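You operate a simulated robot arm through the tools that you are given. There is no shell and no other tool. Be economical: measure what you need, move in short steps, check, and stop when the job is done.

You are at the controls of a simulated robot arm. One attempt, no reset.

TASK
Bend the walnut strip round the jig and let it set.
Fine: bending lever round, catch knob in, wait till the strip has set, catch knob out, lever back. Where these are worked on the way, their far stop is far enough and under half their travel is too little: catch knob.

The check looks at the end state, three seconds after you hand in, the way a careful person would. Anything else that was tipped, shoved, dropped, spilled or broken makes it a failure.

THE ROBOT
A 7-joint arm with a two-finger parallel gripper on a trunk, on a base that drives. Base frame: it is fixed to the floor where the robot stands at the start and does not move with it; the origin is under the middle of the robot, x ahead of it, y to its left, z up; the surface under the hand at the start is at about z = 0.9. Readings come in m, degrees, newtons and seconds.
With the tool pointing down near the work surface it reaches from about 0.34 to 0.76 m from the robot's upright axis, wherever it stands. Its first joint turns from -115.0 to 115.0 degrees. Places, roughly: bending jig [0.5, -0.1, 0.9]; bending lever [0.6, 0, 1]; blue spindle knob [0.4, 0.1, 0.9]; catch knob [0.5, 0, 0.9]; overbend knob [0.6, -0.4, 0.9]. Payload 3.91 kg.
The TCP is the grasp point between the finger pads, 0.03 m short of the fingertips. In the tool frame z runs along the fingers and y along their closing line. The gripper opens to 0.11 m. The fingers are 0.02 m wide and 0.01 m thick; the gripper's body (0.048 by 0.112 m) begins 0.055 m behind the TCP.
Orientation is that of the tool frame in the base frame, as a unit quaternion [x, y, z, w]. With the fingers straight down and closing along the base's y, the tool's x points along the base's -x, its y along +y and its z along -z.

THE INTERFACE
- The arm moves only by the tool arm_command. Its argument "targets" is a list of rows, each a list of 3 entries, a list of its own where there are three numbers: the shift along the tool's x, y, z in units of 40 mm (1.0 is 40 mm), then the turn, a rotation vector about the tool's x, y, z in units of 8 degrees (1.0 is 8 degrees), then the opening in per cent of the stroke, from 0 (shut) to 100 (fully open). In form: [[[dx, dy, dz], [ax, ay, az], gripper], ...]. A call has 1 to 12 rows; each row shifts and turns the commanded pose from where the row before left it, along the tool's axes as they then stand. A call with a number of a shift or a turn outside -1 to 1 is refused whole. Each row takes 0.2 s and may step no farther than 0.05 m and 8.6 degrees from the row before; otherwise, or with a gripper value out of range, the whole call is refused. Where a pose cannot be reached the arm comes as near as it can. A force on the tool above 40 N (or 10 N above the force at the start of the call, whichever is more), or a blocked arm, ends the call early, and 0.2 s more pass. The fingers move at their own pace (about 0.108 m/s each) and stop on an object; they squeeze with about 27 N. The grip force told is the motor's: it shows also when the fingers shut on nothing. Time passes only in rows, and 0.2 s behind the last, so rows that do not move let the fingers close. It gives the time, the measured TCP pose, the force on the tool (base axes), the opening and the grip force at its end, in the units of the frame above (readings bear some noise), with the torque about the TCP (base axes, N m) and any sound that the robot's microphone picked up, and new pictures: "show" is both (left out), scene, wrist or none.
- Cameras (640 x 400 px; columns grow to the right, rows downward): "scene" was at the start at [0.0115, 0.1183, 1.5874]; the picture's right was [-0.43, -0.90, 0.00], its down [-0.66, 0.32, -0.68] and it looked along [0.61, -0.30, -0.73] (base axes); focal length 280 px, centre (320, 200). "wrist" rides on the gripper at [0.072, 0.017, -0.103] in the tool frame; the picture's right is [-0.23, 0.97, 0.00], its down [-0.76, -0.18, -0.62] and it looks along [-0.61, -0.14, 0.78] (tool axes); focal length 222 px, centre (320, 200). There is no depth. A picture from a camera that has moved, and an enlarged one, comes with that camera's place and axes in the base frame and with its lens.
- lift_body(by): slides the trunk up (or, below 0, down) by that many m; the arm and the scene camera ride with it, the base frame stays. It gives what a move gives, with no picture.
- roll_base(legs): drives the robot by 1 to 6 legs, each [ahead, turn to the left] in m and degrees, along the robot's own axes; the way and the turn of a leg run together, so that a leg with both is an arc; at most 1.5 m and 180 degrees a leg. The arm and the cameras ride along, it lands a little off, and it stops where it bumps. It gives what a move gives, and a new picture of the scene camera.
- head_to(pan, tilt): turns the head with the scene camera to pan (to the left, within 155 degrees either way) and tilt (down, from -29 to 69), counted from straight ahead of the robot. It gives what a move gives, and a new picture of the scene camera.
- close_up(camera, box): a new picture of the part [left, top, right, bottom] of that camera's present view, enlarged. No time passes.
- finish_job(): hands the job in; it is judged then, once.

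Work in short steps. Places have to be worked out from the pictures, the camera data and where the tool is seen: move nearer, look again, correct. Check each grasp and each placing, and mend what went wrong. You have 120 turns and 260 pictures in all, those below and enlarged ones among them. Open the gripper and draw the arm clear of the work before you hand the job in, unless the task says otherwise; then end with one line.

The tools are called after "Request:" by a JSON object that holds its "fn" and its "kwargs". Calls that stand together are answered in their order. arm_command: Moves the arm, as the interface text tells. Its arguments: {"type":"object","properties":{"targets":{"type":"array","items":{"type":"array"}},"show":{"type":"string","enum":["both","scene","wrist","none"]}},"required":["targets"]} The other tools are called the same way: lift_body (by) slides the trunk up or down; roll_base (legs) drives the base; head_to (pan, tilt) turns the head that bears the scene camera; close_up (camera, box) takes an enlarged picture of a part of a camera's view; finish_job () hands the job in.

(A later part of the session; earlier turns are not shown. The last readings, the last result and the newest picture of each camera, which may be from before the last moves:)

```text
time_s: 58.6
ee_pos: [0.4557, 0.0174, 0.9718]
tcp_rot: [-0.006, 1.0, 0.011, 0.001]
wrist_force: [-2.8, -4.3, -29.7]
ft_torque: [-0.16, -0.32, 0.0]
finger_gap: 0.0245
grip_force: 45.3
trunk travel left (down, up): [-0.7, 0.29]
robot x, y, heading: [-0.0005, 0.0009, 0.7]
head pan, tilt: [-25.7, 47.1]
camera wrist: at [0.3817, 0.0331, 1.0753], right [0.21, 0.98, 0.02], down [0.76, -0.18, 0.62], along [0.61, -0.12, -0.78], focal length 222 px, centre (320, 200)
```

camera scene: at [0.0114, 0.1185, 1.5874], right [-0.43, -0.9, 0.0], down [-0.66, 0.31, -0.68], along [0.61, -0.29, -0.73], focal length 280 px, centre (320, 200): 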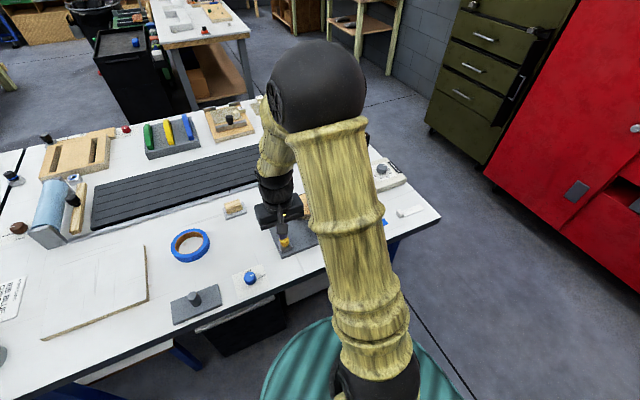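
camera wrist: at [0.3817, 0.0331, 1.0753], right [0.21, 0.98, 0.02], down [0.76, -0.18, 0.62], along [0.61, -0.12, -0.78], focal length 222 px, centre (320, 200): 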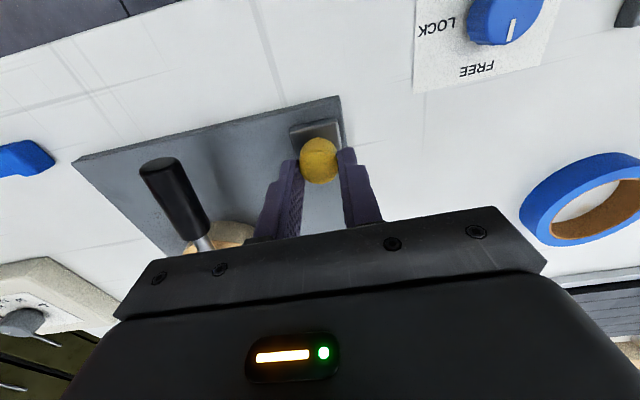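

Request:
{"fn": "close_up", "kwargs": {"camera": "wrist", "box": [260, 100, 380, 190]}}

Request:
{"fn": "close_up", "kwargs": {"camera": "scene", "box": [260, 210, 324, 260]}}

```text
4.44 times, centred on (320, 145) of wrist
camera zoom: at [0.3817, 0.0331, 1.0753], right [0.21, 0.98, 0.02], down [0.76, -0.18, 0.62], along [0.61, -0.12, -0.78], focal length 987 px, centre (320, 444)
```

zoom: 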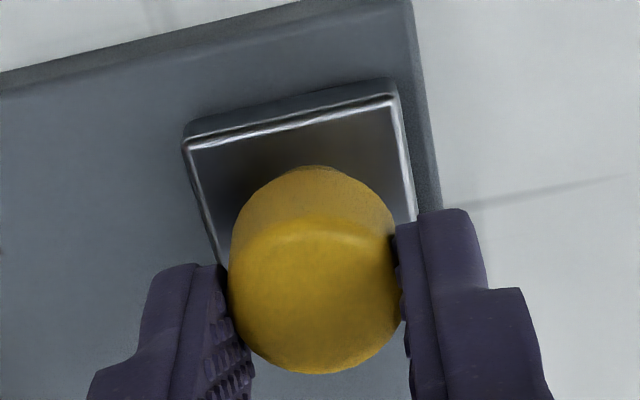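

```text
8.00 times, centred on (292, 235) of scene
camera zoom: at [0.0127, 0.1178, 1.5874], right [-0.43, -0.9, 0.0], down [-0.66, 0.31, -0.68], along [0.61, -0.29, -0.73], focal length 2236 px, centre (544, -80)
```

zoom: 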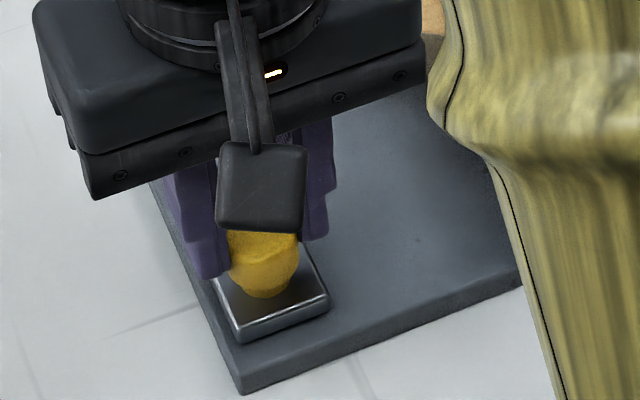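

The fingers only slipped up. I re-seat and test stronger sideways pushes (8 mm commanded).

Request:
{"fn": "arm_command", "kwargs": {"targets": [[[0, 0, 0], [0, 0, 0], 40], [[0, 0, 0], [0, 0, 0], 40], [[0, 0, 0.3], [0, 0, 0], 40], [[0, 0, 0], [0, 0, 0], 0], [[0, 0, 0], [0, 0, 0], 0], [[0, -0.1, 0], [0, 0, 0], 0], [[0, -0.1, 0], [0, 0, 0], 0], [[0, -0.05, 0], [0, 0, 0], 0]], "show": "none"}}

Request:
{"fn": "arm_command", "kwargs": {"targets": [[[0, 0, 0], [0, 0, 0], 40], [[0, 0, 0], [0, 0, 0], 0], [[0, 0, 0], [0, 0, 0], 0], [[-0.1, 0, 0], [0, 0, 0], 0], [[-0.1, 0, 0], [0, 0, 0], 0], [[-0.05, 0, 0], [0, 0, 0], 0]], "show": "none"}}

Request:
{"fn": "arm_command", "kwargs": {"targets": [[[0, 0, 0], [0, 0, 0], 40], [[0.1, 0, 0], [0, 0, 0], 40], [[0, 0, 0], [0, 0, 0], 0], [[0, 0, 0], [0, 0, 0], 0], [[0.1, 0, 0], [0, 0, 0], 0], [[0.1, 0, 0], [0, 0, 0], 0], [[0.05, 0, 0], [0, 0, 0], 0]], "show": "wrist"}}

```text
time_s: 60.4
ee_pos: [0.4547, 0.0077, 0.959]
tcp_rot: [-0.006, 1.0, 0.01, 0.004]
wrist_force: [4.5, 0.2, -8.9]
ft_torque: [-0.12, -0.95, 0.06]
finger_gap: 0.0247
grip_force: 44.7
trunk travel left (down, up): [-0.7, 0.29]
robot x, y, heading: [-0.0019, 0.0004, 0.6]
head pan, tilt: [-25.7, 47.1]
```

```text
time_s: 61.8
ee_pos: [0.4586, 0.0083, 0.9599]
tcp_rot: [-0.007, 1.0, 0.011, -0.002]
wrist_force: [-33.7, -0.5, -2.5]
ft_torque: [-0.18, 0.81, 0.02]
finger_gap: 0.0249
grip_force: 44.6
trunk travel left (down, up): [-0.7, 0.29]
robot x, y, heading: [0.0007, 0.0001, 0.4]
head pan, tilt: [-25.7, 47.1]
```

```text
time_s: 63.4
ee_pos: [0.4578, 0.0073, 0.9604]
tcp_rot: [-0.006, 1.0, 0.011, 0.008]
wrist_force: [33.9, 0.4, 1.1]
ft_torque: [-0.18, -0.87, 0.02]
finger_gap: 0.0247
grip_force: 44.9
trunk travel left (down, up): [-0.7, 0.29]
robot x, y, heading: [0.0022, -0.0043, 0.6]
head pan, tilt: [-25.7, 47.1]
camera wrist: at [0.3829, 0.0234, 1.0632], right [0.21, 0.98, 0.02], down [0.75, -0.18, 0.63], along [0.62, -0.12, -0.78], focal length 222 px, centre (320, 200)
```

wrist: 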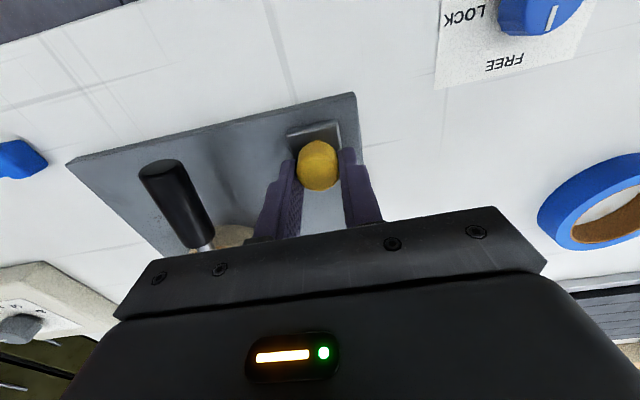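

The knob slides along -y: it moved 10 mm with no load. I re-centre the grip and push on to the far stop.

Request:
{"fn": "arm_command", "kwargs": {"targets": [[[0, 0, 0], [0, 0, 0], 40], [[-0.05, 0, 0], [0, 0, 0], 40], [[0, 0, 0], [0, 0, 0], 0], [[0, 0, 0], [0, 0, 0], 0], [[0, -0.1, 0], [0, 0, 0], 0], [[0, -0.1, 0], [0, 0, 0], 0], [[0, -0.1, 0], [0, 0, 0], 0], [[0, -0.1, 0], [0, 0, 0], 0], [[0, -0.1, 0], [0, 0, 0], 0], [[0, -0.1, 0], [0, 0, 0], 0]], "show": "wrist"}}

```text
time_s: 65.6
ee_pos: [0.4526, -0.0124, 0.9604]
tcp_rot: [-0.008, 1.0, 0.011, 0.003]
wrist_force: [-11.0, 12.6, 1.7]
ft_torque: [0.13, 0.49, -0.11]
finger_gap: 0.0244
grip_force: 45.2
trunk travel left (down, up): [-0.7, 0.29]
robot x, y, heading: [-0.0011, -0.0021, 0.6]
head pan, tilt: [-25.7, 47.1]
camera wrist: at [0.3779, 0.002, 1.0639], right [0.21, 0.98, 0.02], down [0.76, -0.18, 0.62], along [0.61, -0.12, -0.78], focal length 222 px, centre (320, 200)
```

wrist: 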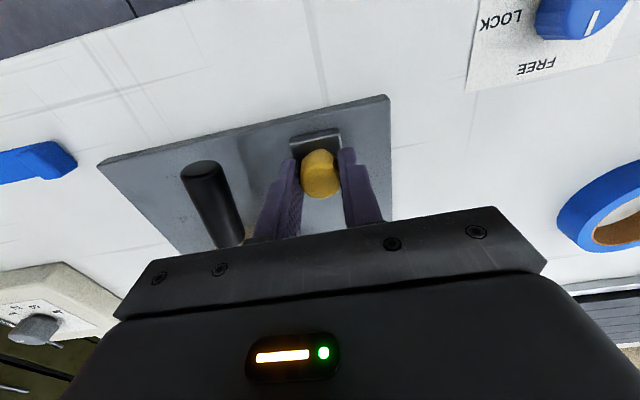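

Request:
{"fn": "arm_command", "kwargs": {"targets": [[[0, -0.08, 0], [0, 0, 0], 0], [[0, -0.08, 0], [0, 0, 0], 0], [[0, -0.05, 0], [0, 0, 0], 0], [[0, -0.05, 0], [0, 0, 0], 0]], "show": "wrist"}}

```text
time_s: 66.2
ee_pos: [0.453, -0.0122, 0.9602]
tcp_rot: [-0.013, 1.0, 0.015, 0.002]
wrist_force: [-3.2, 17.4, 5.7]
ft_torque: [0.6, -0.28, 0.11]
finger_gap: 0.0248
grip_force: 45.3
trunk travel left (down, up): [-0.7, 0.29]
robot x, y, heading: [-0.0008, 0.0026, 0.5]
head pan, tilt: [-25.7, 47.1]
stopped in row 3: the force on the tool passed its limit at 42 N (the readings are from after the stop); the commanded pose is now the measured one
camera wrist: at [0.378, 0.0004, 1.064], right [0.2, 0.98, 0.03], down [0.76, -0.18, 0.62], along [0.61, -0.1, -0.78], focal length 222 px, centre (320, 200)
```

wrist: 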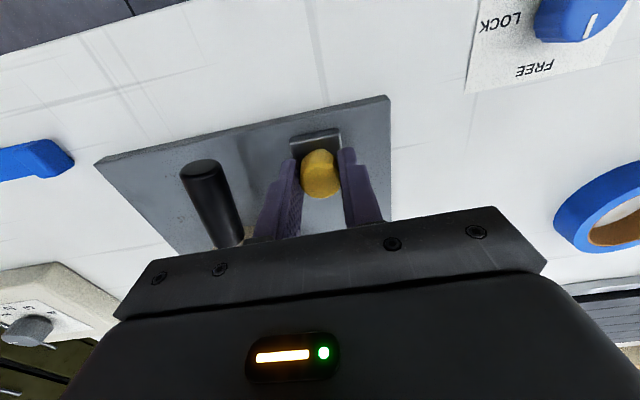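

The catch hit its far stop after 30 mm. I release, rise and look at the result while the strip starts setting.

Request:
{"fn": "arm_command", "kwargs": {"targets": [[[0, 0, 0], [0, 0, 0], 45], [[0, 0, 0], [0, 0, 0], 45], [[0, 0, -0.9], [0, 0, 0], 45], [[0, 0, -0.9], [0, 0, 0], 45], [[0.5, 0.3, -0.9], [0, 0, 0], 45], [[0.5, 0.7, 0], [0, 0, 0], 45], [[0.5, 0.7, 0], [0, 0, 0], 45]], "show": "wrist"}}

Request:
{"fn": "close_up", "kwargs": {"camera": "scene", "box": [200, 170, 360, 290]}}

```text
time_s: 67.8
ee_pos: [0.3907, 0.0469, 1.0688]
tcp_rot: [-0.01, 1.0, 0.012, 0.004]
wrist_force: [-1.4, 1.5, -0.5]
ft_torque: [-0.01, 0.0, -0.01]
finger_gap: 0.0493
grip_force: 0.1
trunk travel left (down, up): [-0.7, 0.29]
robot x, y, heading: [0.0005, -0.0009, 0.6]
head pan, tilt: [-25.7, 47.1]
camera wrist: at [0.3167, 0.0623, 1.1722], right [0.21, 0.98, 0.03], down [0.76, -0.18, 0.62], along [0.61, -0.11, -0.78], focal length 222 px, centre (320, 200)
```

wrist: 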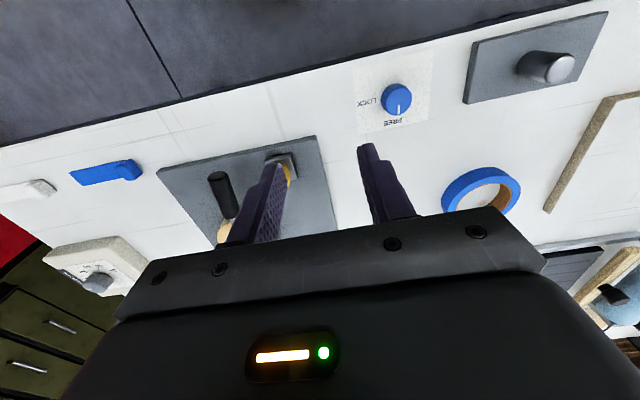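

```text
3.33 times, centred on (280, 230) of scene
camera zoom: at [0.0096, 0.1189, 1.5874], right [-0.42, -0.91, 0.0], down [-0.66, 0.31, -0.68], along [0.62, -0.29, -0.73], focal length 932 px, centre (453, 100)
```

zoom: 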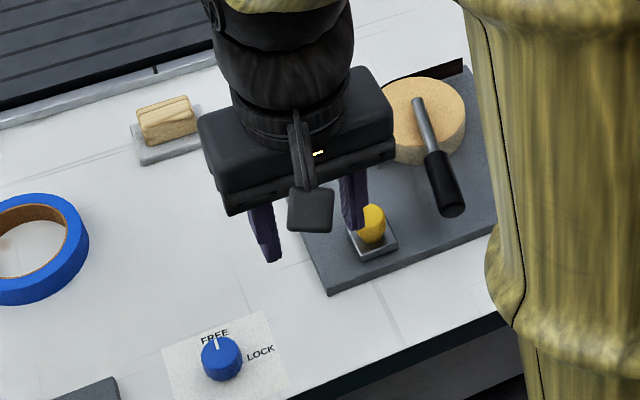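

The catch is in and the lever held. While it sets, I put the blue knob back to LOCK as found. I move over it with the hand turned 45° counter-clockwise.

Request:
{"fn": "arm_command", "kwargs": {"targets": [[[-0.06, 0.75, 0], [0, 0, 0], 55], [[-0.06, 0.75, 0], [0, 0, 0], 55], [[-0.06, 0.73, 0], [0, 0, 0], 55], [[0, 0, 0], [0, 0, -0.9], 55], [[0, 0, 0], [0, 0, -0.9], 55], [[0, 0, 0], [0, 0, -0.9], 55], [[0, 0, 0], [0, 0, -0.9], 55], [[0, 0, 0], [0, 0, -0.9], 55], [[0, 0, 0], [0, 0, -0.9], 55], [[0, 0, 0.9], [0, 0, 0], 55], [[0, 0, 0.9], [0, 0, 0], 55], [[0, 0, 0.2], [0, 0, 0], 55]], "show": "wrist"}}

```text
time_s: 70.5
ee_pos: [0.3992, 0.1378, 0.9911]
tcp_rot: [-0.377, 0.926, 0.011, 0.007]
wrist_force: [-0.2, -0.4, -0.7]
ft_torque: [0.0, 0.03, 0.03]
finger_gap: 0.0605
grip_force: 0.0
trunk travel left (down, up): [-0.7, 0.29]
robot x, y, heading: [0.0019, -0.0019, 0.7]
head pan, tilt: [-25.7, 47.1]
camera wrist: at [0.3328, 0.0987, 1.0938], right [-0.52, 0.86, 0.02], down [0.67, 0.39, 0.64], along [0.54, 0.34, -0.77], focal length 222 px, centre (320, 200)
```

wrist: 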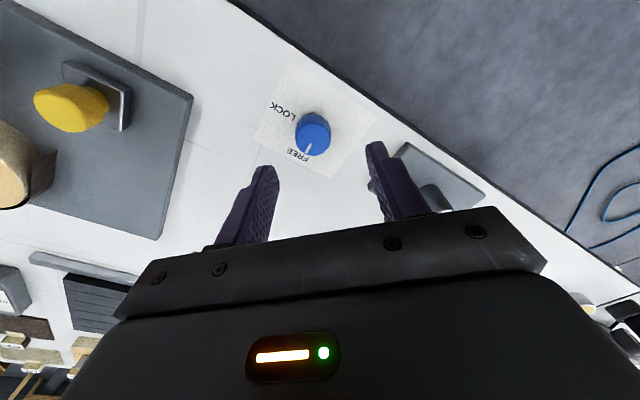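

Request:
{"fn": "arm_command", "kwargs": {"targets": [[[0.09, 0, 0.7], [0, 0, 0], 55], [[0, 0, 0.61], [0, 0, 0], 55], [[0, 0, 0], [0, 0, 0], 0], [[0, 0, 0], [0, 0, 0], 0], [[0, 0, 0], [0, 0, 0], 0], [[0, 0, 0], [0, 0, 0.9], 0], [[0, 0, 0], [0, 0, 0.9], 0], [[0, 0, 0], [0, 0, 0.9], 0], [[0, 0, 0], [0, 0, 0.9], 0], [[0, 0, 0], [0, 0, 0.9], 0], [[0, 0, 0], [0, 0, 0.9], 0]], "show": "wrist"}}

```text
time_s: 72.2
ee_pos: [0.4001, 0.133, 0.9379]
tcp_rot: [-0.221, 0.975, 0.011, 0.008]
wrist_force: [9.9, -10.3, -5.1]
ft_torque: [-0.8, -0.08, -0.07]
finger_gap: 0.0293
grip_force: 44.7
trunk travel left (down, up): [-0.7, 0.29]
robot x, y, heading: [0.0003, -0.0019, 0.4]
head pan, tilt: [-25.7, 47.1]
stopped in row 8: the force on the tool passed its limit at 40 N (the readings are from after the stop); the commanded pose is now the measured one
camera wrist: at [0.3248, 0.1169, 1.0415], right [-0.21, 0.98, 0.02], down [0.76, 0.15, 0.64], along [0.62, 0.15, -0.77], focal length 222 px, centre (320, 200)
```

wrist: 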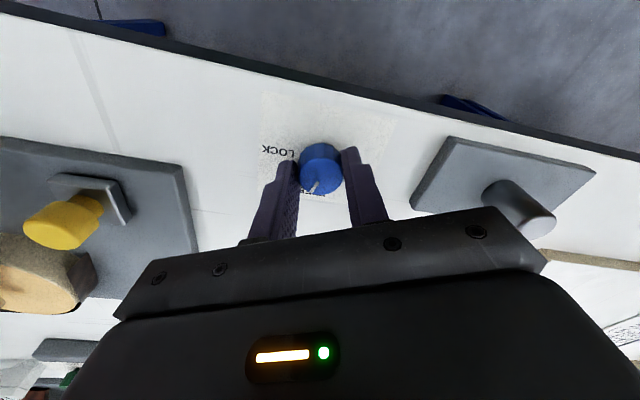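

Side load from the gripping stopped it early. I re-grip and carry on.

Request:
{"fn": "arm_command", "kwargs": {"targets": [[[0, 0, 0], [0, 0, 0], 45], [[0, 0, 0], [0, 0, 0], 45], [[0, 0, 0], [0, 0, 0], 0], [[0, 0, 0], [0, 0, 0], 0], [[0, 0, 0], [0, 0, 0.9], 0], [[0, 0, 0], [0, 0, 0.9], 0], [[0, 0, 0], [0, 0, 0.9], 0], [[0, 0, 0], [0, 0, 0.9], 0], [[0, 0, 0], [0, 0, 0.9], 0], [[0, 0, 0], [0, 0, 0.9], 0]], "show": "none"}}

Request:
{"fn": "arm_command", "kwargs": {"targets": [[[0, 0, 0], [0, 0, 0], 45], [[0, 0, 0], [0, 0, 0], 45], [[0, 0, 0], [0, 0, 0], 0], [[0, 0, 0], [0, 0, 0], 0], [[0, 0, 0], [0, 0, 0.7], 0], [[0, 0, 0], [0, 0, 0.7], 0]], "show": "wrist"}}

Request:
{"fn": "close_up", "kwargs": {"camera": "wrist", "box": [260, 120, 380, 220]}}

```text
time_s: 74.4
ee_pos: [0.3979, 0.1342, 0.9403]
tcp_rot: [0.153, 0.988, 0.015, 0.004]
wrist_force: [11.6, -15.1, -2.0]
ft_torque: [-0.84, -1.47, -0.01]
finger_gap: 0.0292
grip_force: 44.6
trunk travel left (down, up): [-0.7, 0.29]
robot x, y, heading: [-0.0047, -0.0006, 0.7]
head pan, tilt: [-25.7, 47.1]
```

```text
time_s: 75.8
ee_pos: [0.3969, 0.1373, 0.9404]
tcp_rot: [0.247, 0.969, 0.014, 0.002]
wrist_force: [-9.4, -1.5, 4.2]
ft_torque: [-0.86, -0.84, -0.03]
finger_gap: 0.0292
grip_force: 44.9
trunk travel left (down, up): [-0.7, 0.29]
robot x, y, heading: [0.0008, -0.0014, 0.7]
head pan, tilt: [-25.7, 47.1]
camera wrist: at [0.3383, 0.1851, 1.0443], right [0.67, 0.74, 0.03], down [0.58, -0.54, 0.62], along [0.47, -0.39, -0.79], focal length 222 px, centre (320, 200)
```

wrist: 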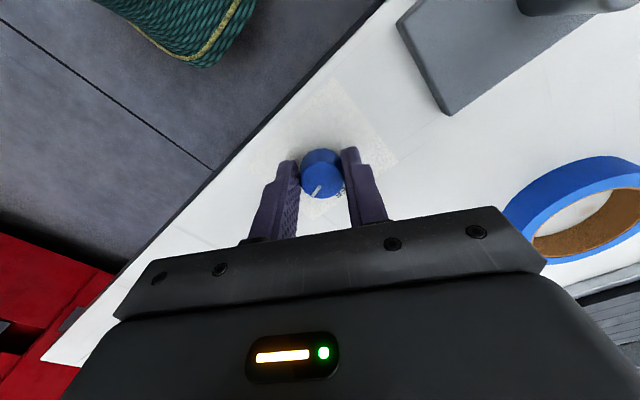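

```text
4.00 times, centred on (320, 170) of wrist
camera zoom: at [0.3383, 0.1851, 1.0443], right [0.67, 0.74, 0.03], down [0.58, -0.54, 0.62], along [0.47, -0.39, -0.79], focal length 888 px, centre (320, 320)
```

zoom: 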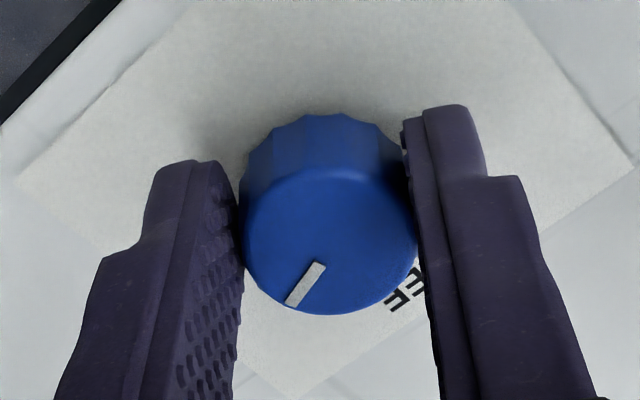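

The knob has turned about 73° of ~89°. I finish the last ~16° and check the pointer.

Request:
{"fn": "arm_command", "kwargs": {"targets": [[[0, 0, 0], [0, 0, 0.7], 0], [[0, 0, 0], [0, 0, 0.7], 0], [[0, 0, 0], [0, 0, 0.6], 0], [[0, 0, 0], [0, 0, 0], 0]], "show": "none"}}

Request:
{"fn": "arm_command", "kwargs": {"targets": [[[0, 0, 0], [0, 0, 0], 50], [[0, 0, 0], [0, 0, 0], 50], [[0, 0, -0.9], [0, 0, 0], 50], [[0, 0, -0.9], [0, 0, 0], 50], [[0, 0, -0.9], [0, 0, -0.9], 50], [[0, 0, 0], [0, 0, -0.9], 50], [[0, 0, 0], [0, 0, -0.9], 50], [[0, 0, 0], [0, 0, -0.9], 50], [[0, 0, 0], [0, 0, -0.9], 50], [[0, 0, 0], [0, 0, -0.9], 50]], "show": "wrist"}}

Request:
{"fn": "close_up", "kwargs": {"camera": "wrist", "box": [240, 60, 400, 180]}}

Request:
{"fn": "close_up", "kwargs": {"camera": "scene", "box": [200, 170, 360, 290]}}

```text
time_s: 76.8
ee_pos: [0.3958, 0.1374, 0.94]
tcp_rot: [0.38, 0.925, 0.015, 0.0]
wrist_force: [-4.5, 10.1, 8.9]
ft_torque: [-0.01, -0.65, 0.01]
finger_gap: 0.029
grip_force: 45.0
trunk travel left (down, up): [-0.7, 0.29]
robot x, y, heading: [0.0006, -0.0028, 0.5]
head pan, tilt: [-25.7, 47.1]
```

```text
time_s: 79.0
ee_pos: [0.3972, 0.1324, 1.0466]
tcp_rot: [0.012, 1.0, 0.012, 0.006]
wrist_force: [-0.2, -0.3, 0.5]
ft_torque: [-0.01, -0.01, -0.03]
finger_gap: 0.0549
grip_force: 0.0
trunk travel left (down, up): [-0.7, 0.29]
robot x, y, heading: [-0.0021, -0.0, 0.4]
head pan, tilt: [-25.7, 47.1]
camera wrist: at [0.3222, 0.15, 1.1511], right [0.25, 0.97, 0.03], down [0.75, -0.21, 0.63], along [0.61, -0.14, -0.78], focal length 222 px, centre (320, 200)
```

wrist: 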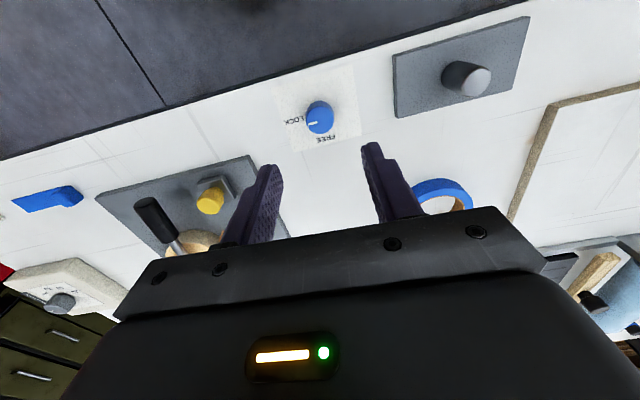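

```text
3.33 times, centred on (320, 120) of wrist
camera zoom: at [0.3222, 0.15, 1.1511], right [0.25, 0.97, 0.03], down [0.75, -0.21, 0.63], along [0.61, -0.14, -0.78], focal length 740 px, centre (320, 467)
```

zoom: 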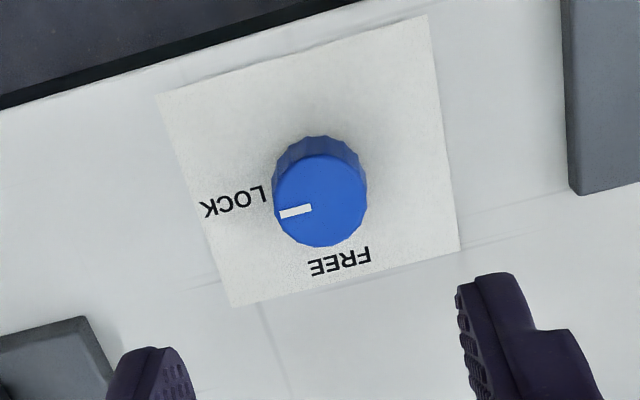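

```text
3.33 times, centred on (280, 230) of scene
camera zoom: at [0.0103, 0.1183, 1.5874], right [-0.42, -0.91, 0.0], down [-0.66, 0.31, -0.68], along [0.62, -0.29, -0.73], focal length 932 px, centre (453, 100)
```

zoom: 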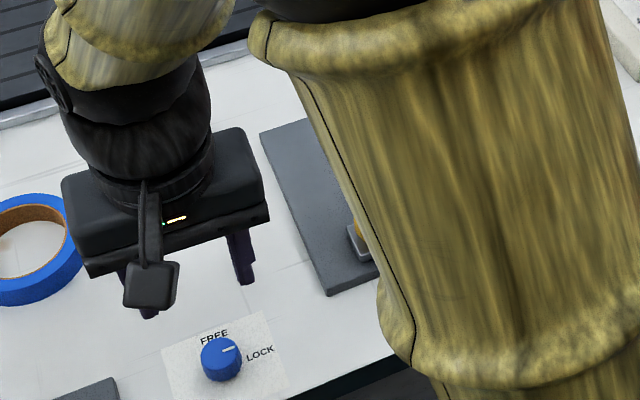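

The blue knob is back at LOCK. Now I move to the good viewing pose over the jig to watch the strip set.

Request:
{"fn": "arm_command", "kwargs": {"targets": [[[0, 0, -0.9], [0, 0, 0], 50], [[0, 0, -0.9], [0, 0, 0], 50], [[-0.4, -0.4, -0.9], [0, 0, 0], 50], [[-0.7, -0.6, -0.9], [0, 0, 0], 50], [[-0.8, -0.6, 0], [0, 0, 0.8], 50], [[0, 0, 0], [0, 0, 0.9], 50], [[0, 0, 0], [0, 0, 0.9], 50], [[0, 0, 0], [0, 0, 0.9], 50], [[0, 0, 0], [0, 0, 0.9], 50], [[0, 0, 0], [0, 0, 0.9], 50], [[0, 0, 0], [0, 0, 0.9], 50], [[0, 0, 0], [0, 0, 0.9], 50]], "show": "none"}}

Request:
{"fn": "arm_command", "kwargs": {"targets": [[[0, 0.8, 0], [0, 0, 0.9], 50], [[-0.8, 0, 0], [0, 0, 0.9], 50], [[-0.6, 0, 0], [0, 0, 0.9], 50], [[0, 0, 0], [0, 0, 0.9], 50]], "show": "wrist"}}

Request:
{"fn": "close_up", "kwargs": {"camera": "wrist", "box": [230, 30, 400, 190]}}

```text
refused: row 4 steps farther than a row can; nothing moved
```

```text
time_s: 80.0
ee_pos: [0.4527, 0.1535, 1.0484]
tcp_rot: [0.261, 0.965, 0.014, 0.002]
wrist_force: [-0.2, 0.3, -0.3]
ft_torque: [0.01, -0.01, 0.0]
finger_gap: 0.0548
grip_force: 0.1
trunk travel left (down, up): [-0.7, 0.29]
robot x, y, heading: [0.0013, 0.0015, 0.7]
head pan, tilt: [-25.7, 47.1]
camera wrist: at [0.396, 0.2028, 1.1521], right [0.69, 0.73, 0.03], down [0.56, -0.55, 0.62], along [0.46, -0.41, -0.79], focal length 222 px, centre (320, 200)
```

wrist: 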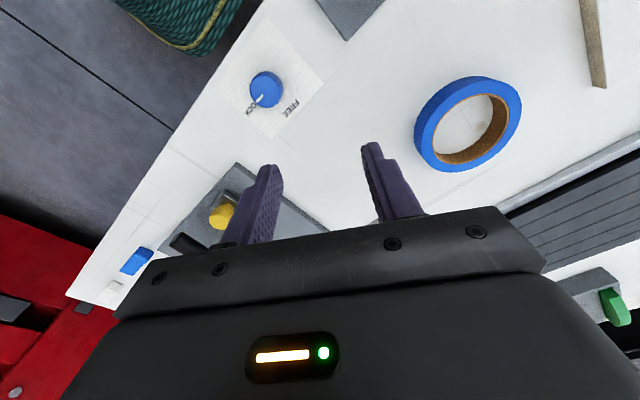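

```text
2.50 times, centred on (315, 110) of wrist
camera zoom: at [0.396, 0.2028, 1.1521], right [0.69, 0.73, 0.03], down [0.56, -0.55, 0.62], along [0.46, -0.41, -0.79], focal length 555 px, centre (332, 425)
```

zoom: 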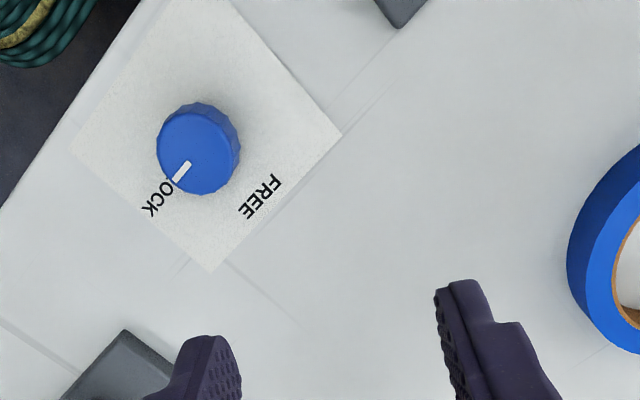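

One call was refused, so I redo the move: up and turn first, then shift over the jig.

Request:
{"fn": "arm_command", "kwargs": {"targets": [[[0, 0, -0.8], [0, 0, 0.9], 50], [[0, 0, -0.8], [0, 0, 0.9], 50], [[0, 0, -0.8], [0, 0, 0.9], 50], [[0, 0, -0.8], [0, 0, 0.9], 50], [[0, 0, 0], [0, 0, 0.9], 50], [[0, 0, 0], [0, 0, 0.9], 50], [[0, 0, 0], [0, 0, 0.9], 50], [[0, 0, 0], [0, 0, 0.9], 50], [[-0.8, 0.6, 0], [0, 0, 0.2], 50], [[-0.8, 0.6, 0], [0, 0, 0], 50], [[-0.8, 0.6, 0], [0, 0, 0], 50], [[-0.8, 0.2, 0], [0, 0, 0], 50]], "show": "wrist"}}

Request:
{"fn": "close_up", "kwargs": {"camera": "wrist", "box": [230, 30, 400, 190]}}

```text
time_s: 82.6
ee_pos: [0.5297, 0.0225, 1.1738]
tcp_rot: [0.703, 0.711, 0.013, -0.006]
wrist_force: [0.2, -0.2, -0.8]
ft_torque: [-0.01, -0.04, -0.01]
finger_gap: 0.0552
grip_force: 0.0
trunk travel left (down, up): [-0.7, 0.29]
robot x, y, heading: [0.0019, -0.0011, 0.5]
head pan, tilt: [-25.7, 47.1]
camera wrist: at [0.5434, 0.094, 1.2802], right [0.98, -0.22, 0.0], down [-0.18, -0.78, 0.6], along [-0.13, -0.59, -0.8], focal length 222 px, centre (320, 200)
```

wrist: 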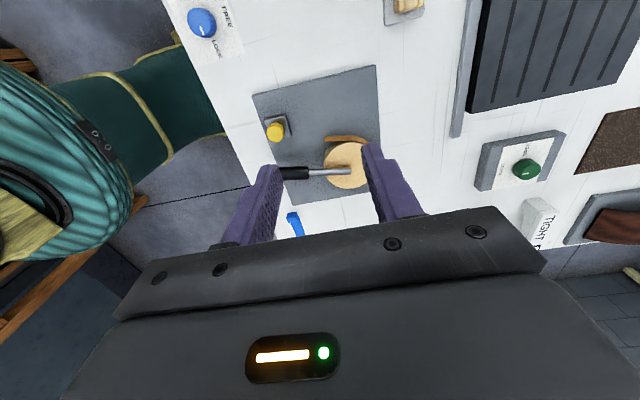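

```text
2.50 times, centred on (315, 110) of wrist
camera zoom: at [0.5434, 0.094, 1.2802], right [0.98, -0.22, 0.0], down [-0.18, -0.78, 0.6], along [-0.13, -0.59, -0.8], focal length 555 px, centre (332, 425)
```

zoom: 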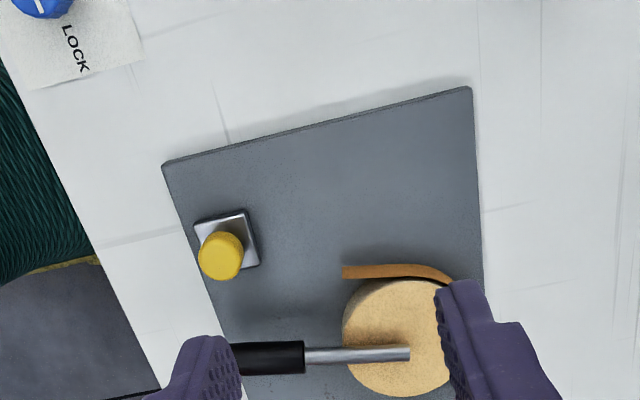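

The strip is curved round the disc and has gone from nearly black to a light brown, so it seems to be setting. I wait a few seconds and compare.

Request:
{"fn": "arm_command", "kwargs": {"targets": [[[0.3, 0, 0], [0, 0, 0], 100], [[0.3, 0, 0], [0, 0, 0], 100], [[0, 0, 0], [0, 0, 0], 100], [[0, 0, 0], [0, 0, 0], 100], [[0, 0, 0], [0, 0, 0], 100], [[0, 0, 0], [0, 0, 0], 100], [[0, 0, 0], [0, 0, 0], 100], [[0, 0, 0], [0, 0, 0], 100], [[0, 0, 0], [0, 0, 0], 100], [[0, 0, 0], [0, 0, 0], 100], [[0, 0, 0], [0, 0, 0], 100], [[0, 0, 0], [0, 0, 0], 100]], "show": "none"}}

Request:
{"fn": "arm_command", "kwargs": {"targets": [[[0, 0, 0], [0, 0, 0], 100], [[0, 0, 0], [0, 0, 0], 100], [[0, 0, 0], [0, 0, 0], 100], [[0, 0, 0], [0, 0, 0], 100], [[0, 0, 0], [0, 0, 0], 100], [[0, 0, 0], [0, 0, 0], 100], [[0, 0, 0], [0, 0, 0], 100], [[0, 0, 0], [0, 0, 0], 100], [[0, 0, 0], [0, 0, 0], 100], [[0, 0, 0], [0, 0, 0], 100], [[0, 0, 0], [0, 0, 0], 100], [[0, 0, 0], [0, 0, 0], 100]], "show": "wrist"}}

Request:
{"fn": "close_up", "kwargs": {"camera": "wrist", "box": [260, 60, 420, 210]}}

```text
time_s: 85.2
ee_pos: [0.5306, 0.0488, 1.1757]
tcp_rot: [0.705, 0.71, 0.013, -0.006]
wrist_force: [0.2, 0.2, -0.7]
ft_torque: [-0.01, -0.03, 0.0]
finger_gap: 0.11
grip_force: 0.1
trunk travel left (down, up): [-0.7, 0.29]
robot x, y, heading: [-0.0003, 0.0, 0.6]
head pan, tilt: [-25.7, 47.1]
```

```text
time_s: 87.8
ee_pos: [0.5306, 0.048, 1.1764]
tcp_rot: [0.704, 0.71, 0.012, -0.005]
wrist_force: [-0.8, -0.9, -0.5]
ft_torque: [-0.01, -0.02, -0.03]
finger_gap: 0.11
grip_force: 0.1
trunk travel left (down, up): [-0.7, 0.29]
robot x, y, heading: [0.0016, 0.0032, 0.6]
head pan, tilt: [-25.7, 47.1]
camera wrist: at [0.5446, 0.1196, 1.2821], right [0.98, -0.22, 0.0], down [-0.18, -0.78, 0.6], along [-0.13, -0.59, -0.8], focal length 222 px, centre (320, 200)
```

wrist: 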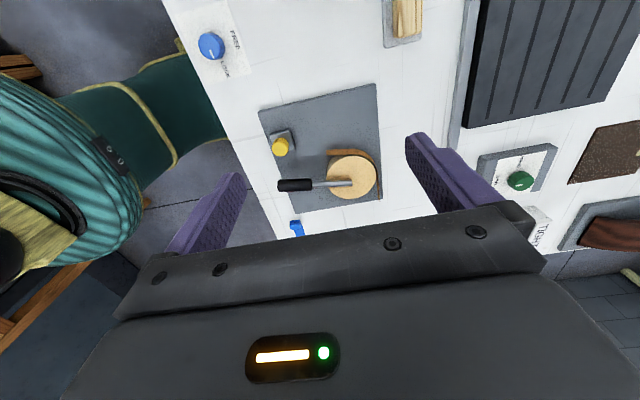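

```text
2.67 times, centred on (340, 135) of wrist
camera zoom: at [0.5446, 0.1196, 1.2821], right [0.98, -0.22, 0.0], down [-0.18, -0.78, 0.6], along [-0.13, -0.59, -0.8], focal length 592 px, centre (267, 373)
```

zoom: 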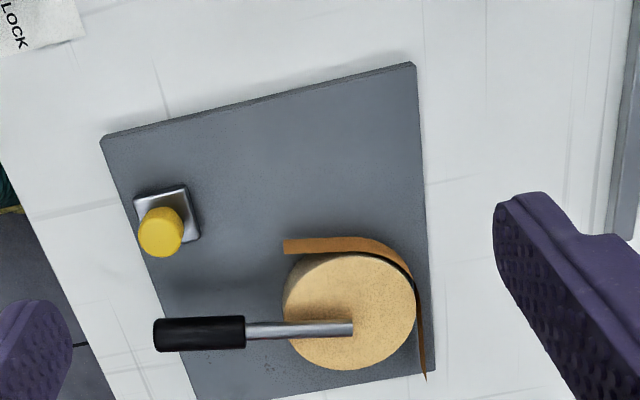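

I wait longer to be safe and compare the colour again.

Request:
{"fn": "arm_command", "kwargs": {"targets": [[[0, 0, 0], [0, 0, 0], 100], [[0, 0, 0], [0, 0, 0], 100], [[0, 0, 0], [0, 0, 0], 100], [[0, 0, 0], [0, 0, 0], 100], [[0, 0, 0], [0, 0, 0], 100], [[0, 0, 0], [0, 0, 0], 100], [[0, 0, 0], [0, 0, 0], 100], [[0, 0, 0], [0, 0, 0], 100], [[0, 0, 0], [0, 0, 0], 100], [[0, 0, 0], [0, 0, 0], 100], [[0, 0, 0], [0, 0, 0], 100], [[0, 0, 0], [0, 0, 0], 100]], "show": "none"}}

Request:
{"fn": "arm_command", "kwargs": {"targets": [[[0, 0, 0], [0, 0, 0], 100], [[0, 0, 0], [0, 0, 0], 100], [[0, 0, 0], [0, 0, 0], 100], [[0, 0, 0], [0, 0, 0], 100], [[0, 0, 0], [0, 0, 0], 100], [[0, 0, 0], [0, 0, 0], 100], [[0, 0, 0], [0, 0, 0], 100], [[0, 0, 0], [0, 0, 0], 100], [[0, 0, 0], [0, 0, 0], 100], [[0, 0, 0], [0, 0, 0], 100], [[0, 0, 0], [0, 0, 0], 100], [[0, 0, 0], [0, 0, 0], 100]], "show": "none"}}

Request:
{"fn": "arm_command", "kwargs": {"targets": [[[0, 0, 0], [0, 0, 0], 100], [[0, 0, 0], [0, 0, 0], 100], [[0, 0, 0], [0, 0, 0], 100], [[0, 0, 0], [0, 0, 0], 100], [[0, 0, 0], [0, 0, 0], 100], [[0, 0, 0], [0, 0, 0], 100], [[0, 0, 0], [0, 0, 0], 100], [[0, 0, 0], [0, 0, 0], 100], [[0, 0, 0], [0, 0, 0], 100], [[0, 0, 0], [0, 0, 0], 100], [[0, 0, 0], [0, 0, 0], 100], [[0, 0, 0], [0, 0, 0], 100]], "show": "none"}}

Request:
{"fn": "close_up", "kwargs": {"camera": "wrist", "box": [260, 60, 420, 210]}}

```text
time_s: 90.4
ee_pos: [0.5316, 0.0495, 1.1764]
tcp_rot: [0.704, 0.71, 0.013, -0.005]
wrist_force: [0.3, -0.4, 1.3]
ft_torque: [0.01, -0.04, 0.01]
finger_gap: 0.11
grip_force: 0.1
trunk travel left (down, up): [-0.7, 0.29]
robot x, y, heading: [-0.0028, -0.0014, 0.6]
head pan, tilt: [-25.7, 47.1]
```

```text
time_s: 93.0
ee_pos: [0.5315, 0.049, 1.1759]
tcp_rot: [0.704, 0.711, 0.013, -0.006]
wrist_force: [-1.1, -0.2, -0.2]
ft_torque: [0.03, 0.02, 0.01]
finger_gap: 0.1102
grip_force: 0.2
trunk travel left (down, up): [-0.7, 0.29]
robot x, y, heading: [0.0008, -0.0011, 0.6]
head pan, tilt: [-25.7, 47.1]
```

```text
time_s: 95.6
ee_pos: [0.5306, 0.048, 1.1756]
tcp_rot: [0.704, 0.71, 0.013, -0.005]
wrist_force: [-0.2, -1.0, 0.1]
ft_torque: [0.03, 0.0, 0.0]
finger_gap: 0.1099
grip_force: 0.0
trunk travel left (down, up): [-0.7, 0.29]
robot x, y, heading: [0.0018, 0.0028, 0.5]
head pan, tilt: [-25.7, 47.1]
```

```text
2.67 times, centred on (340, 135) of wrist
camera zoom: at [0.5446, 0.1196, 1.2821], right [0.98, -0.22, 0.0], down [-0.18, -0.78, 0.6], along [-0.13, -0.59, -0.8], focal length 592 px, centre (267, 373)
```

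zoom: 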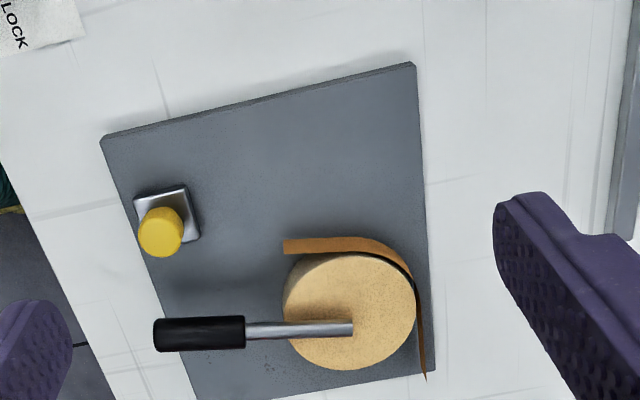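

No further change: the strip has set. Now for the catch out. I go over the knob with this same hand orientation.

Request:
{"fn": "arm_command", "kwargs": {"targets": [[[-0.5, -0.64, 0], [0, 0, 0], 55], [[-0.5, -0.64, 0], [0, 0, 0], 55], [[-0.5, -0.64, 0], [0, 0, 0], 55], [[0, 0, 0.9], [0, 0, 0], 55], [[0, 0, 0.9], [0, 0, 0], 55], [[0, 0, 0.9], [0, 0, 0], 55], [[0, 0, 0.9], [0, 0, 0], 55]], "show": "wrist"}}

```text
time_s: 97.2
ee_pos: [0.4579, -0.0084, 1.0287]
tcp_rot: [0.704, 0.71, 0.012, -0.006]
wrist_force: [0.5, 0.4, 0.2]
ft_torque: [-0.02, 0.03, -0.03]
finger_gap: 0.0605
grip_force: 0.0
trunk travel left (down, up): [-0.7, 0.29]
robot x, y, heading: [-0.0003, 0.0037, 0.5]
head pan, tilt: [-25.7, 47.1]
camera wrist: at [0.4716, 0.0629, 1.135], right [0.98, -0.22, 0.0], down [-0.18, -0.78, 0.6], along [-0.13, -0.59, -0.8], focal length 222 px, centre (320, 200)
```

wrist: 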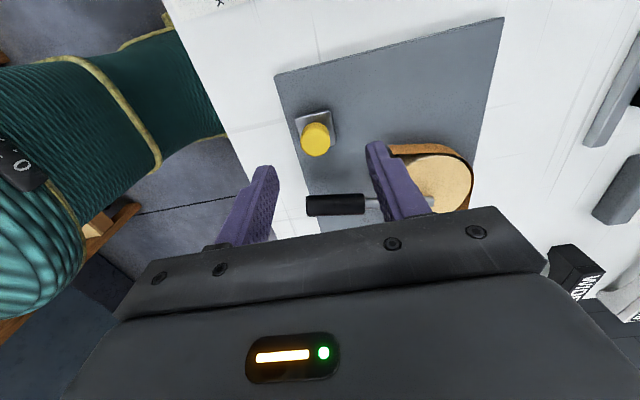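

The knob is centred. I lower, grip, and draw it out toward +y.

Request:
{"fn": "arm_command", "kwargs": {"targets": [[[-0.05, -0.08, 0.85], [0, 0, 0], 55], [[0, 0, 0.82], [0, 0, 0], 55], [[0, 0, 0], [0, 0, 0], 0], [[0, 0, 0], [0, 0, 0], 0], [[0, 0, 0], [0, 0, 0], 0], [[0.15, 0, 0], [0, 0, 0], 0], [[0.15, 0, 0], [0, 0, 0], 0], [[0.15, 0, 0], [0, 0, 0], 0], [[0.15, 0, 0], [0, 0, 0], 0]], "show": "wrist"}}

```text
time_s: 99.2
ee_pos: [0.4533, 0.0152, 0.9612]
tcp_rot: [0.703, 0.711, 0.011, -0.008]
wrist_force: [-17.0, -0.3, -22.1]
ft_torque: [-0.3, 0.39, -0.02]
finger_gap: 0.0245
grip_force: 44.9
trunk travel left (down, up): [-0.7, 0.29]
robot x, y, heading: [0.0003, 0.0012, 0.9]
head pan, tilt: [-25.7, 47.1]
camera wrist: at [0.4673, 0.087, 1.0671], right [0.98, -0.22, 0.0], down [-0.17, -0.78, 0.6], along [-0.13, -0.59, -0.8], focal length 222 px, centre (320, 200)
```

wrist: 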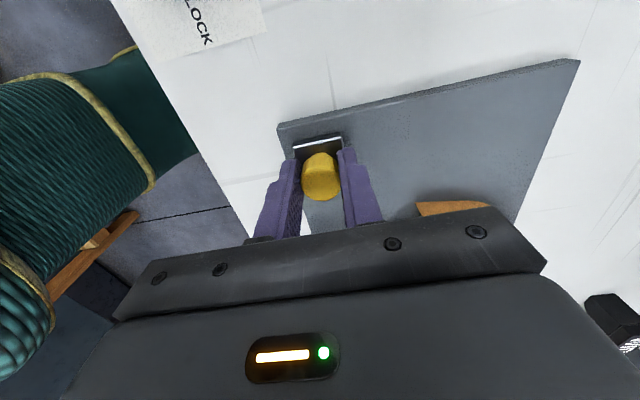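

It slides out (and with the blue knob at LOCK, so that knob was irrelevant here). I push to the outer stop, then release and rise.

Request:
{"fn": "arm_command", "kwargs": {"targets": [[[0.08, 0, 0], [0, 0, 0], 0], [[0.06, 0, 0], [0, 0, 0], 0], [[0.06, 0, 0], [0, 0, 0], 0], [[0.06, 0, 0], [0, 0, 0], 0], [[0.06, 0, 0], [0, 0, 0], 0]], "show": "none"}}

Request:
{"fn": "arm_command", "kwargs": {"targets": [[[0, 0, 0], [0, 0, 0], 50], [[0, 0, 0], [0, 0, 0], 50], [[0, 0, -0.9], [0, 0, 0], 50], [[0, 0, -0.9], [0, 0, 0], 50], [[0, 0, -0.9], [0, 0, 0], 50]], "show": "wrist"}}

```text
time_s: 100.3
ee_pos: [0.4519, 0.0221, 0.961]
tcp_rot: [0.706, 0.708, 0.009, -0.007]
wrist_force: [-1.2, -5.1, -4.4]
ft_torque: [-0.36, 0.29, -0.03]
finger_gap: 0.0248
grip_force: 45.3
trunk travel left (down, up): [-0.7, 0.29]
robot x, y, heading: [-0.001, -0.0006, 0.5]
head pan, tilt: [-25.7, 47.1]
stopped in row 5: the force on the tool passed its limit at 41 N (the readings are from after the stop); the commanded pose is now the measured one
```

```text
time_s: 101.5
ee_pos: [0.453, 0.0217, 1.0723]
tcp_rot: [0.705, 0.709, 0.01, -0.006]
wrist_force: [0.4, -0.7, 0.5]
ft_torque: [0.05, 0.0, -0.03]
finger_gap: 0.055
grip_force: 0.1
trunk travel left (down, up): [-0.7, 0.29]
robot x, y, heading: [0.0006, -0.0018, 0.4]
head pan, tilt: [-25.7, 47.1]
camera wrist: at [0.4682, 0.0929, 1.1781], right [0.98, -0.22, 0.0], down [-0.18, -0.78, 0.6], along [-0.13, -0.59, -0.8], focal length 222 px, centre (320, 200)
```

wrist: 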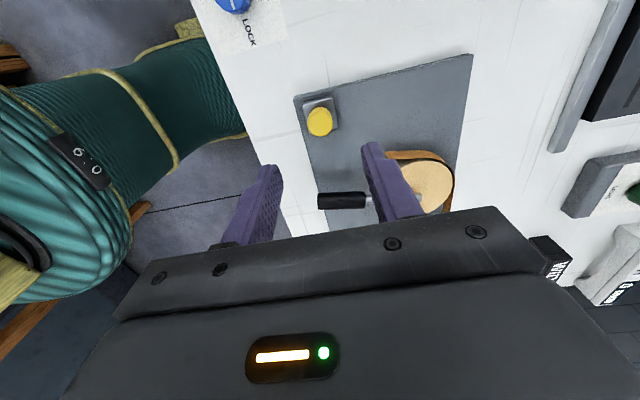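

The catch is back out at its stop. Now the lever back: I turn the hand to match the lever (170°) and place it above the handle, well out from the strip.

Request:
{"fn": "arm_command", "kwargs": {"targets": [[[0, 0, 0], [0, 0, -1], 50], [[0, 0, 0], [0, 0, -1], 50], [[0, 0, 0], [0, 0, -1], 50], [[0, 0, 0], [0, 0, -1], 50], [[0, 0, 0], [0, 0, -1], 50], [[0, 0, 0], [0, 0, -1], 50], [[0, 0, 0], [0, 0, -1], 50], [[0, 0, 0], [0, 0, -1], 50], [[0, 0, 0], [0, 0, -1], 50], [[0, 0, 0], [0, 0, -1], 50]], "show": "none"}}

Request:
{"fn": "arm_command", "kwargs": {"targets": [[[-0.11, -0.82, 0], [0, 0, 0], 50], [[-0.12, -0.82, 0], [0, 0, 0], 50], [[-0.12, -0.82, 0], [0, 0, 0], 50], [[0, 0, 0.6], [0, 0, 0], 50], [[0, 0, 0.5], [0, 0, 0], 50], [[0, 0, 0], [0, 0, 0], 50]], "show": "wrist"}}

```text
time_s: 103.7
ee_pos: [0.4528, 0.0204, 1.0693]
tcp_rot: [0.083, 0.996, 0.011, 0.002]
wrist_force: [-1.2, -0.6, 0.5]
ft_torque: [0.0, -0.02, 0.01]
finger_gap: 0.0549
grip_force: 0.1
trunk travel left (down, up): [-0.7, 0.29]
robot x, y, heading: [0.0036, -0.0038, 0.7]
head pan, tilt: [-25.7, 47.1]
```

```text
time_s: 105.1
ee_pos: [0.4504, -0.079, 1.0236]
tcp_rot: [0.085, 0.996, 0.013, 0.002]
wrist_force: [-0.5, 1.3, 0.6]
ft_torque: [0.02, -0.04, -0.01]
finger_gap: 0.055
grip_force: 0.0
trunk travel left (down, up): [-0.7, 0.29]
robot x, y, heading: [0.0008, 0.0005, 0.4]
head pan, tilt: [-25.7, 47.1]
camera wrist: at [0.3793, -0.0504, 1.128], right [0.39, 0.92, 0.02], down [0.72, -0.32, 0.62], along [0.58, -0.22, -0.78], focal length 222 px, centre (320, 200)
```

wrist: 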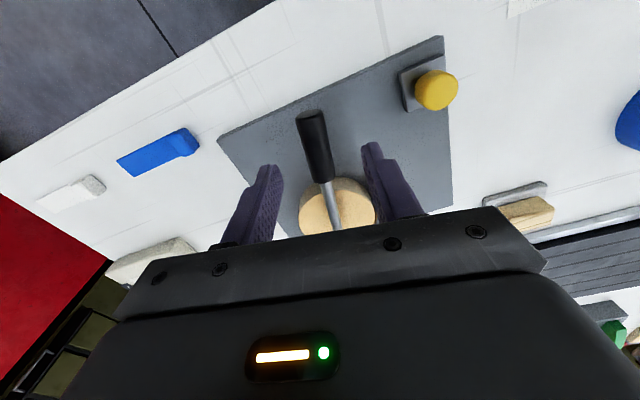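

Aligned over the handle. I lower, cage it loosely, and start the return arc (clockwise).

Request:
{"fn": "arm_command", "kwargs": {"targets": [[[0, 0, 0.75], [0, 0, 0], 50], [[0, 0, 0.7], [0, 0, 0], 50], [[0, 0, 0], [0, 0, 0], 26], [[0, 0, 0], [0, 0, 0], 26], [[-0.02, 0.32, 0], [0, 0, 0.875], 26], [[-0.02, 0.32, 0], [0, 0, 0.875], 26], [[-0.02, 0.32, 0], [0, 0, 0.875], 26]], "show": "wrist"}}

```text
time_s: 106.7
ee_pos: [0.4633, -0.0411, 0.9678]
tcp_rot: [0.266, 0.964, 0.012, -0.001]
wrist_force: [-0.3, -0.2, -0.4]
ft_torque: [0.02, 0.0, -0.01]
finger_gap: 0.0289
grip_force: 0.3
trunk travel left (down, up): [-0.7, 0.29]
robot x, y, heading: [0.001, -0.0013, 0.8]
head pan, tilt: [-25.7, 47.1]
camera wrist: at [0.4082, 0.0104, 1.0718], right [0.69, 0.72, 0.02], down [0.56, -0.56, 0.61], along [0.45, -0.41, -0.79], focal length 222 px, centre (320, 200)
```

wrist: 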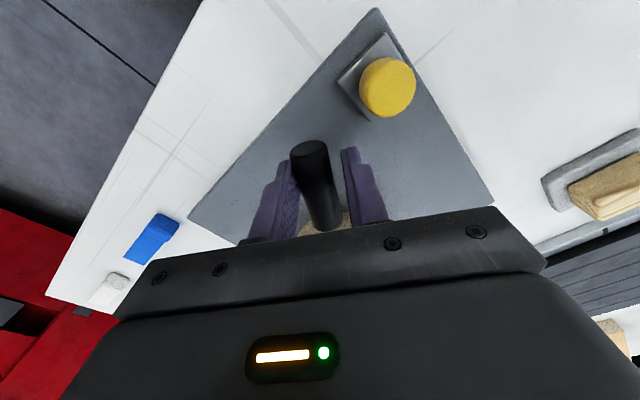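

The lever follows freely. I continue the arc.

Request:
{"fn": "arm_command", "kwargs": {"targets": [[[-0.02, 0.32, 0], [0, 0, 0.875], 26], [[-0.02, 0.32, 0], [0, 0, 0.875], 26], [[-0.02, 0.32, 0], [0, 0, 0.875], 26], [[-0.02, 0.32, 0], [0, 0, 0.875], 26], [[-0.02, 0.32, 0], [0, 0, 0.875], 26]], "show": "wrist"}}

```text
time_s: 107.9
ee_pos: [0.5108, 0.0015, 0.9667]
tcp_rot: [0.545, 0.838, 0.012, -0.004]
wrist_force: [-0.2, 0.2, 0.4]
ft_torque: [0.04, 0.02, -0.01]
finger_gap: 0.0292
grip_force: 0.0
trunk travel left (down, up): [-0.7, 0.29]
robot x, y, heading: [-0.0035, -0.0013, 0.7]
head pan, tilt: [-25.7, 47.1]
camera wrist: at [0.495, 0.074, 1.0729], right [0.98, 0.19, 0.01], down [0.15, -0.78, 0.61], along [0.12, -0.59, -0.8], focal length 222 px, centre (320, 200)
```

wrist: 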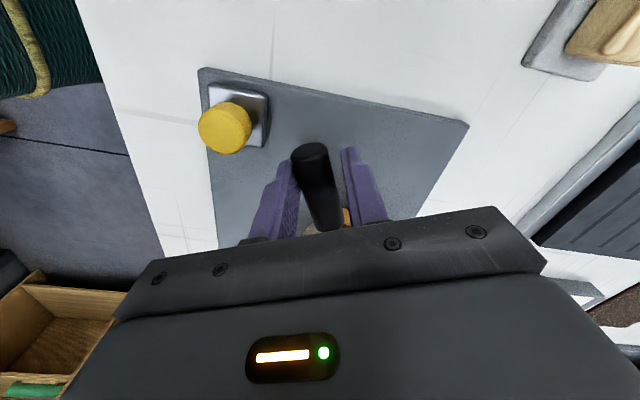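

Request:
{"fn": "arm_command", "kwargs": {"targets": [[[-0.02, 0.32, 0], [0, 0, 0.875], 26], [[-0.02, 0.32, 0], [0, 0, 0.875], 26], [[-0.02, 0.32, 0], [0, 0, 0.875], 26], [[-0.01, 0.16, 0], [0, 0, 0.4], 26], [[0, 0.1, 0], [0, 0, 0.2], 26], [[0, 0.1, 0], [0, 0, 0.2], 26], [[0, 0.1, 0], [0, 0, 0.1], 26]], "show": "wrist"}}

```text
time_s: 109.5
ee_pos: [0.5639, 0.0095, 0.9681]
tcp_rot: [0.73, 0.683, 0.008, -0.008]
wrist_force: [-18.3, -3.3, -0.8]
ft_torque: [-0.04, 0.3, 0.24]
finger_gap: 0.0377
grip_force: 9.3
trunk travel left (down, up): [-0.7, 0.29]
robot x, y, heading: [0.0006, 0.0034, 0.7]
head pan, tilt: [-25.7, 47.1]
camera wrist: at [0.5839, 0.0807, 1.0739], right [0.96, -0.29, 0.0], down [-0.23, -0.76, 0.6], along [-0.18, -0.58, -0.8], focal length 222 px, centre (320, 200)
```

wrist: 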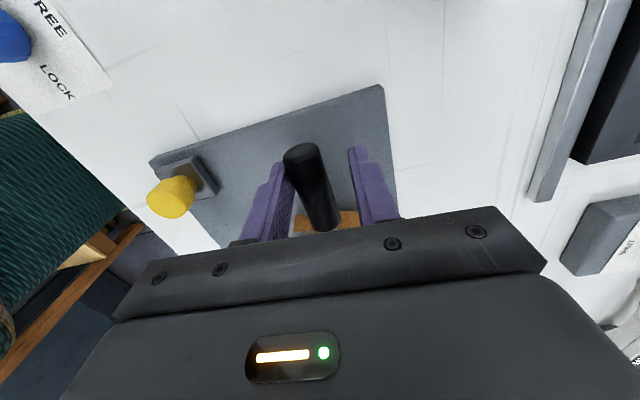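

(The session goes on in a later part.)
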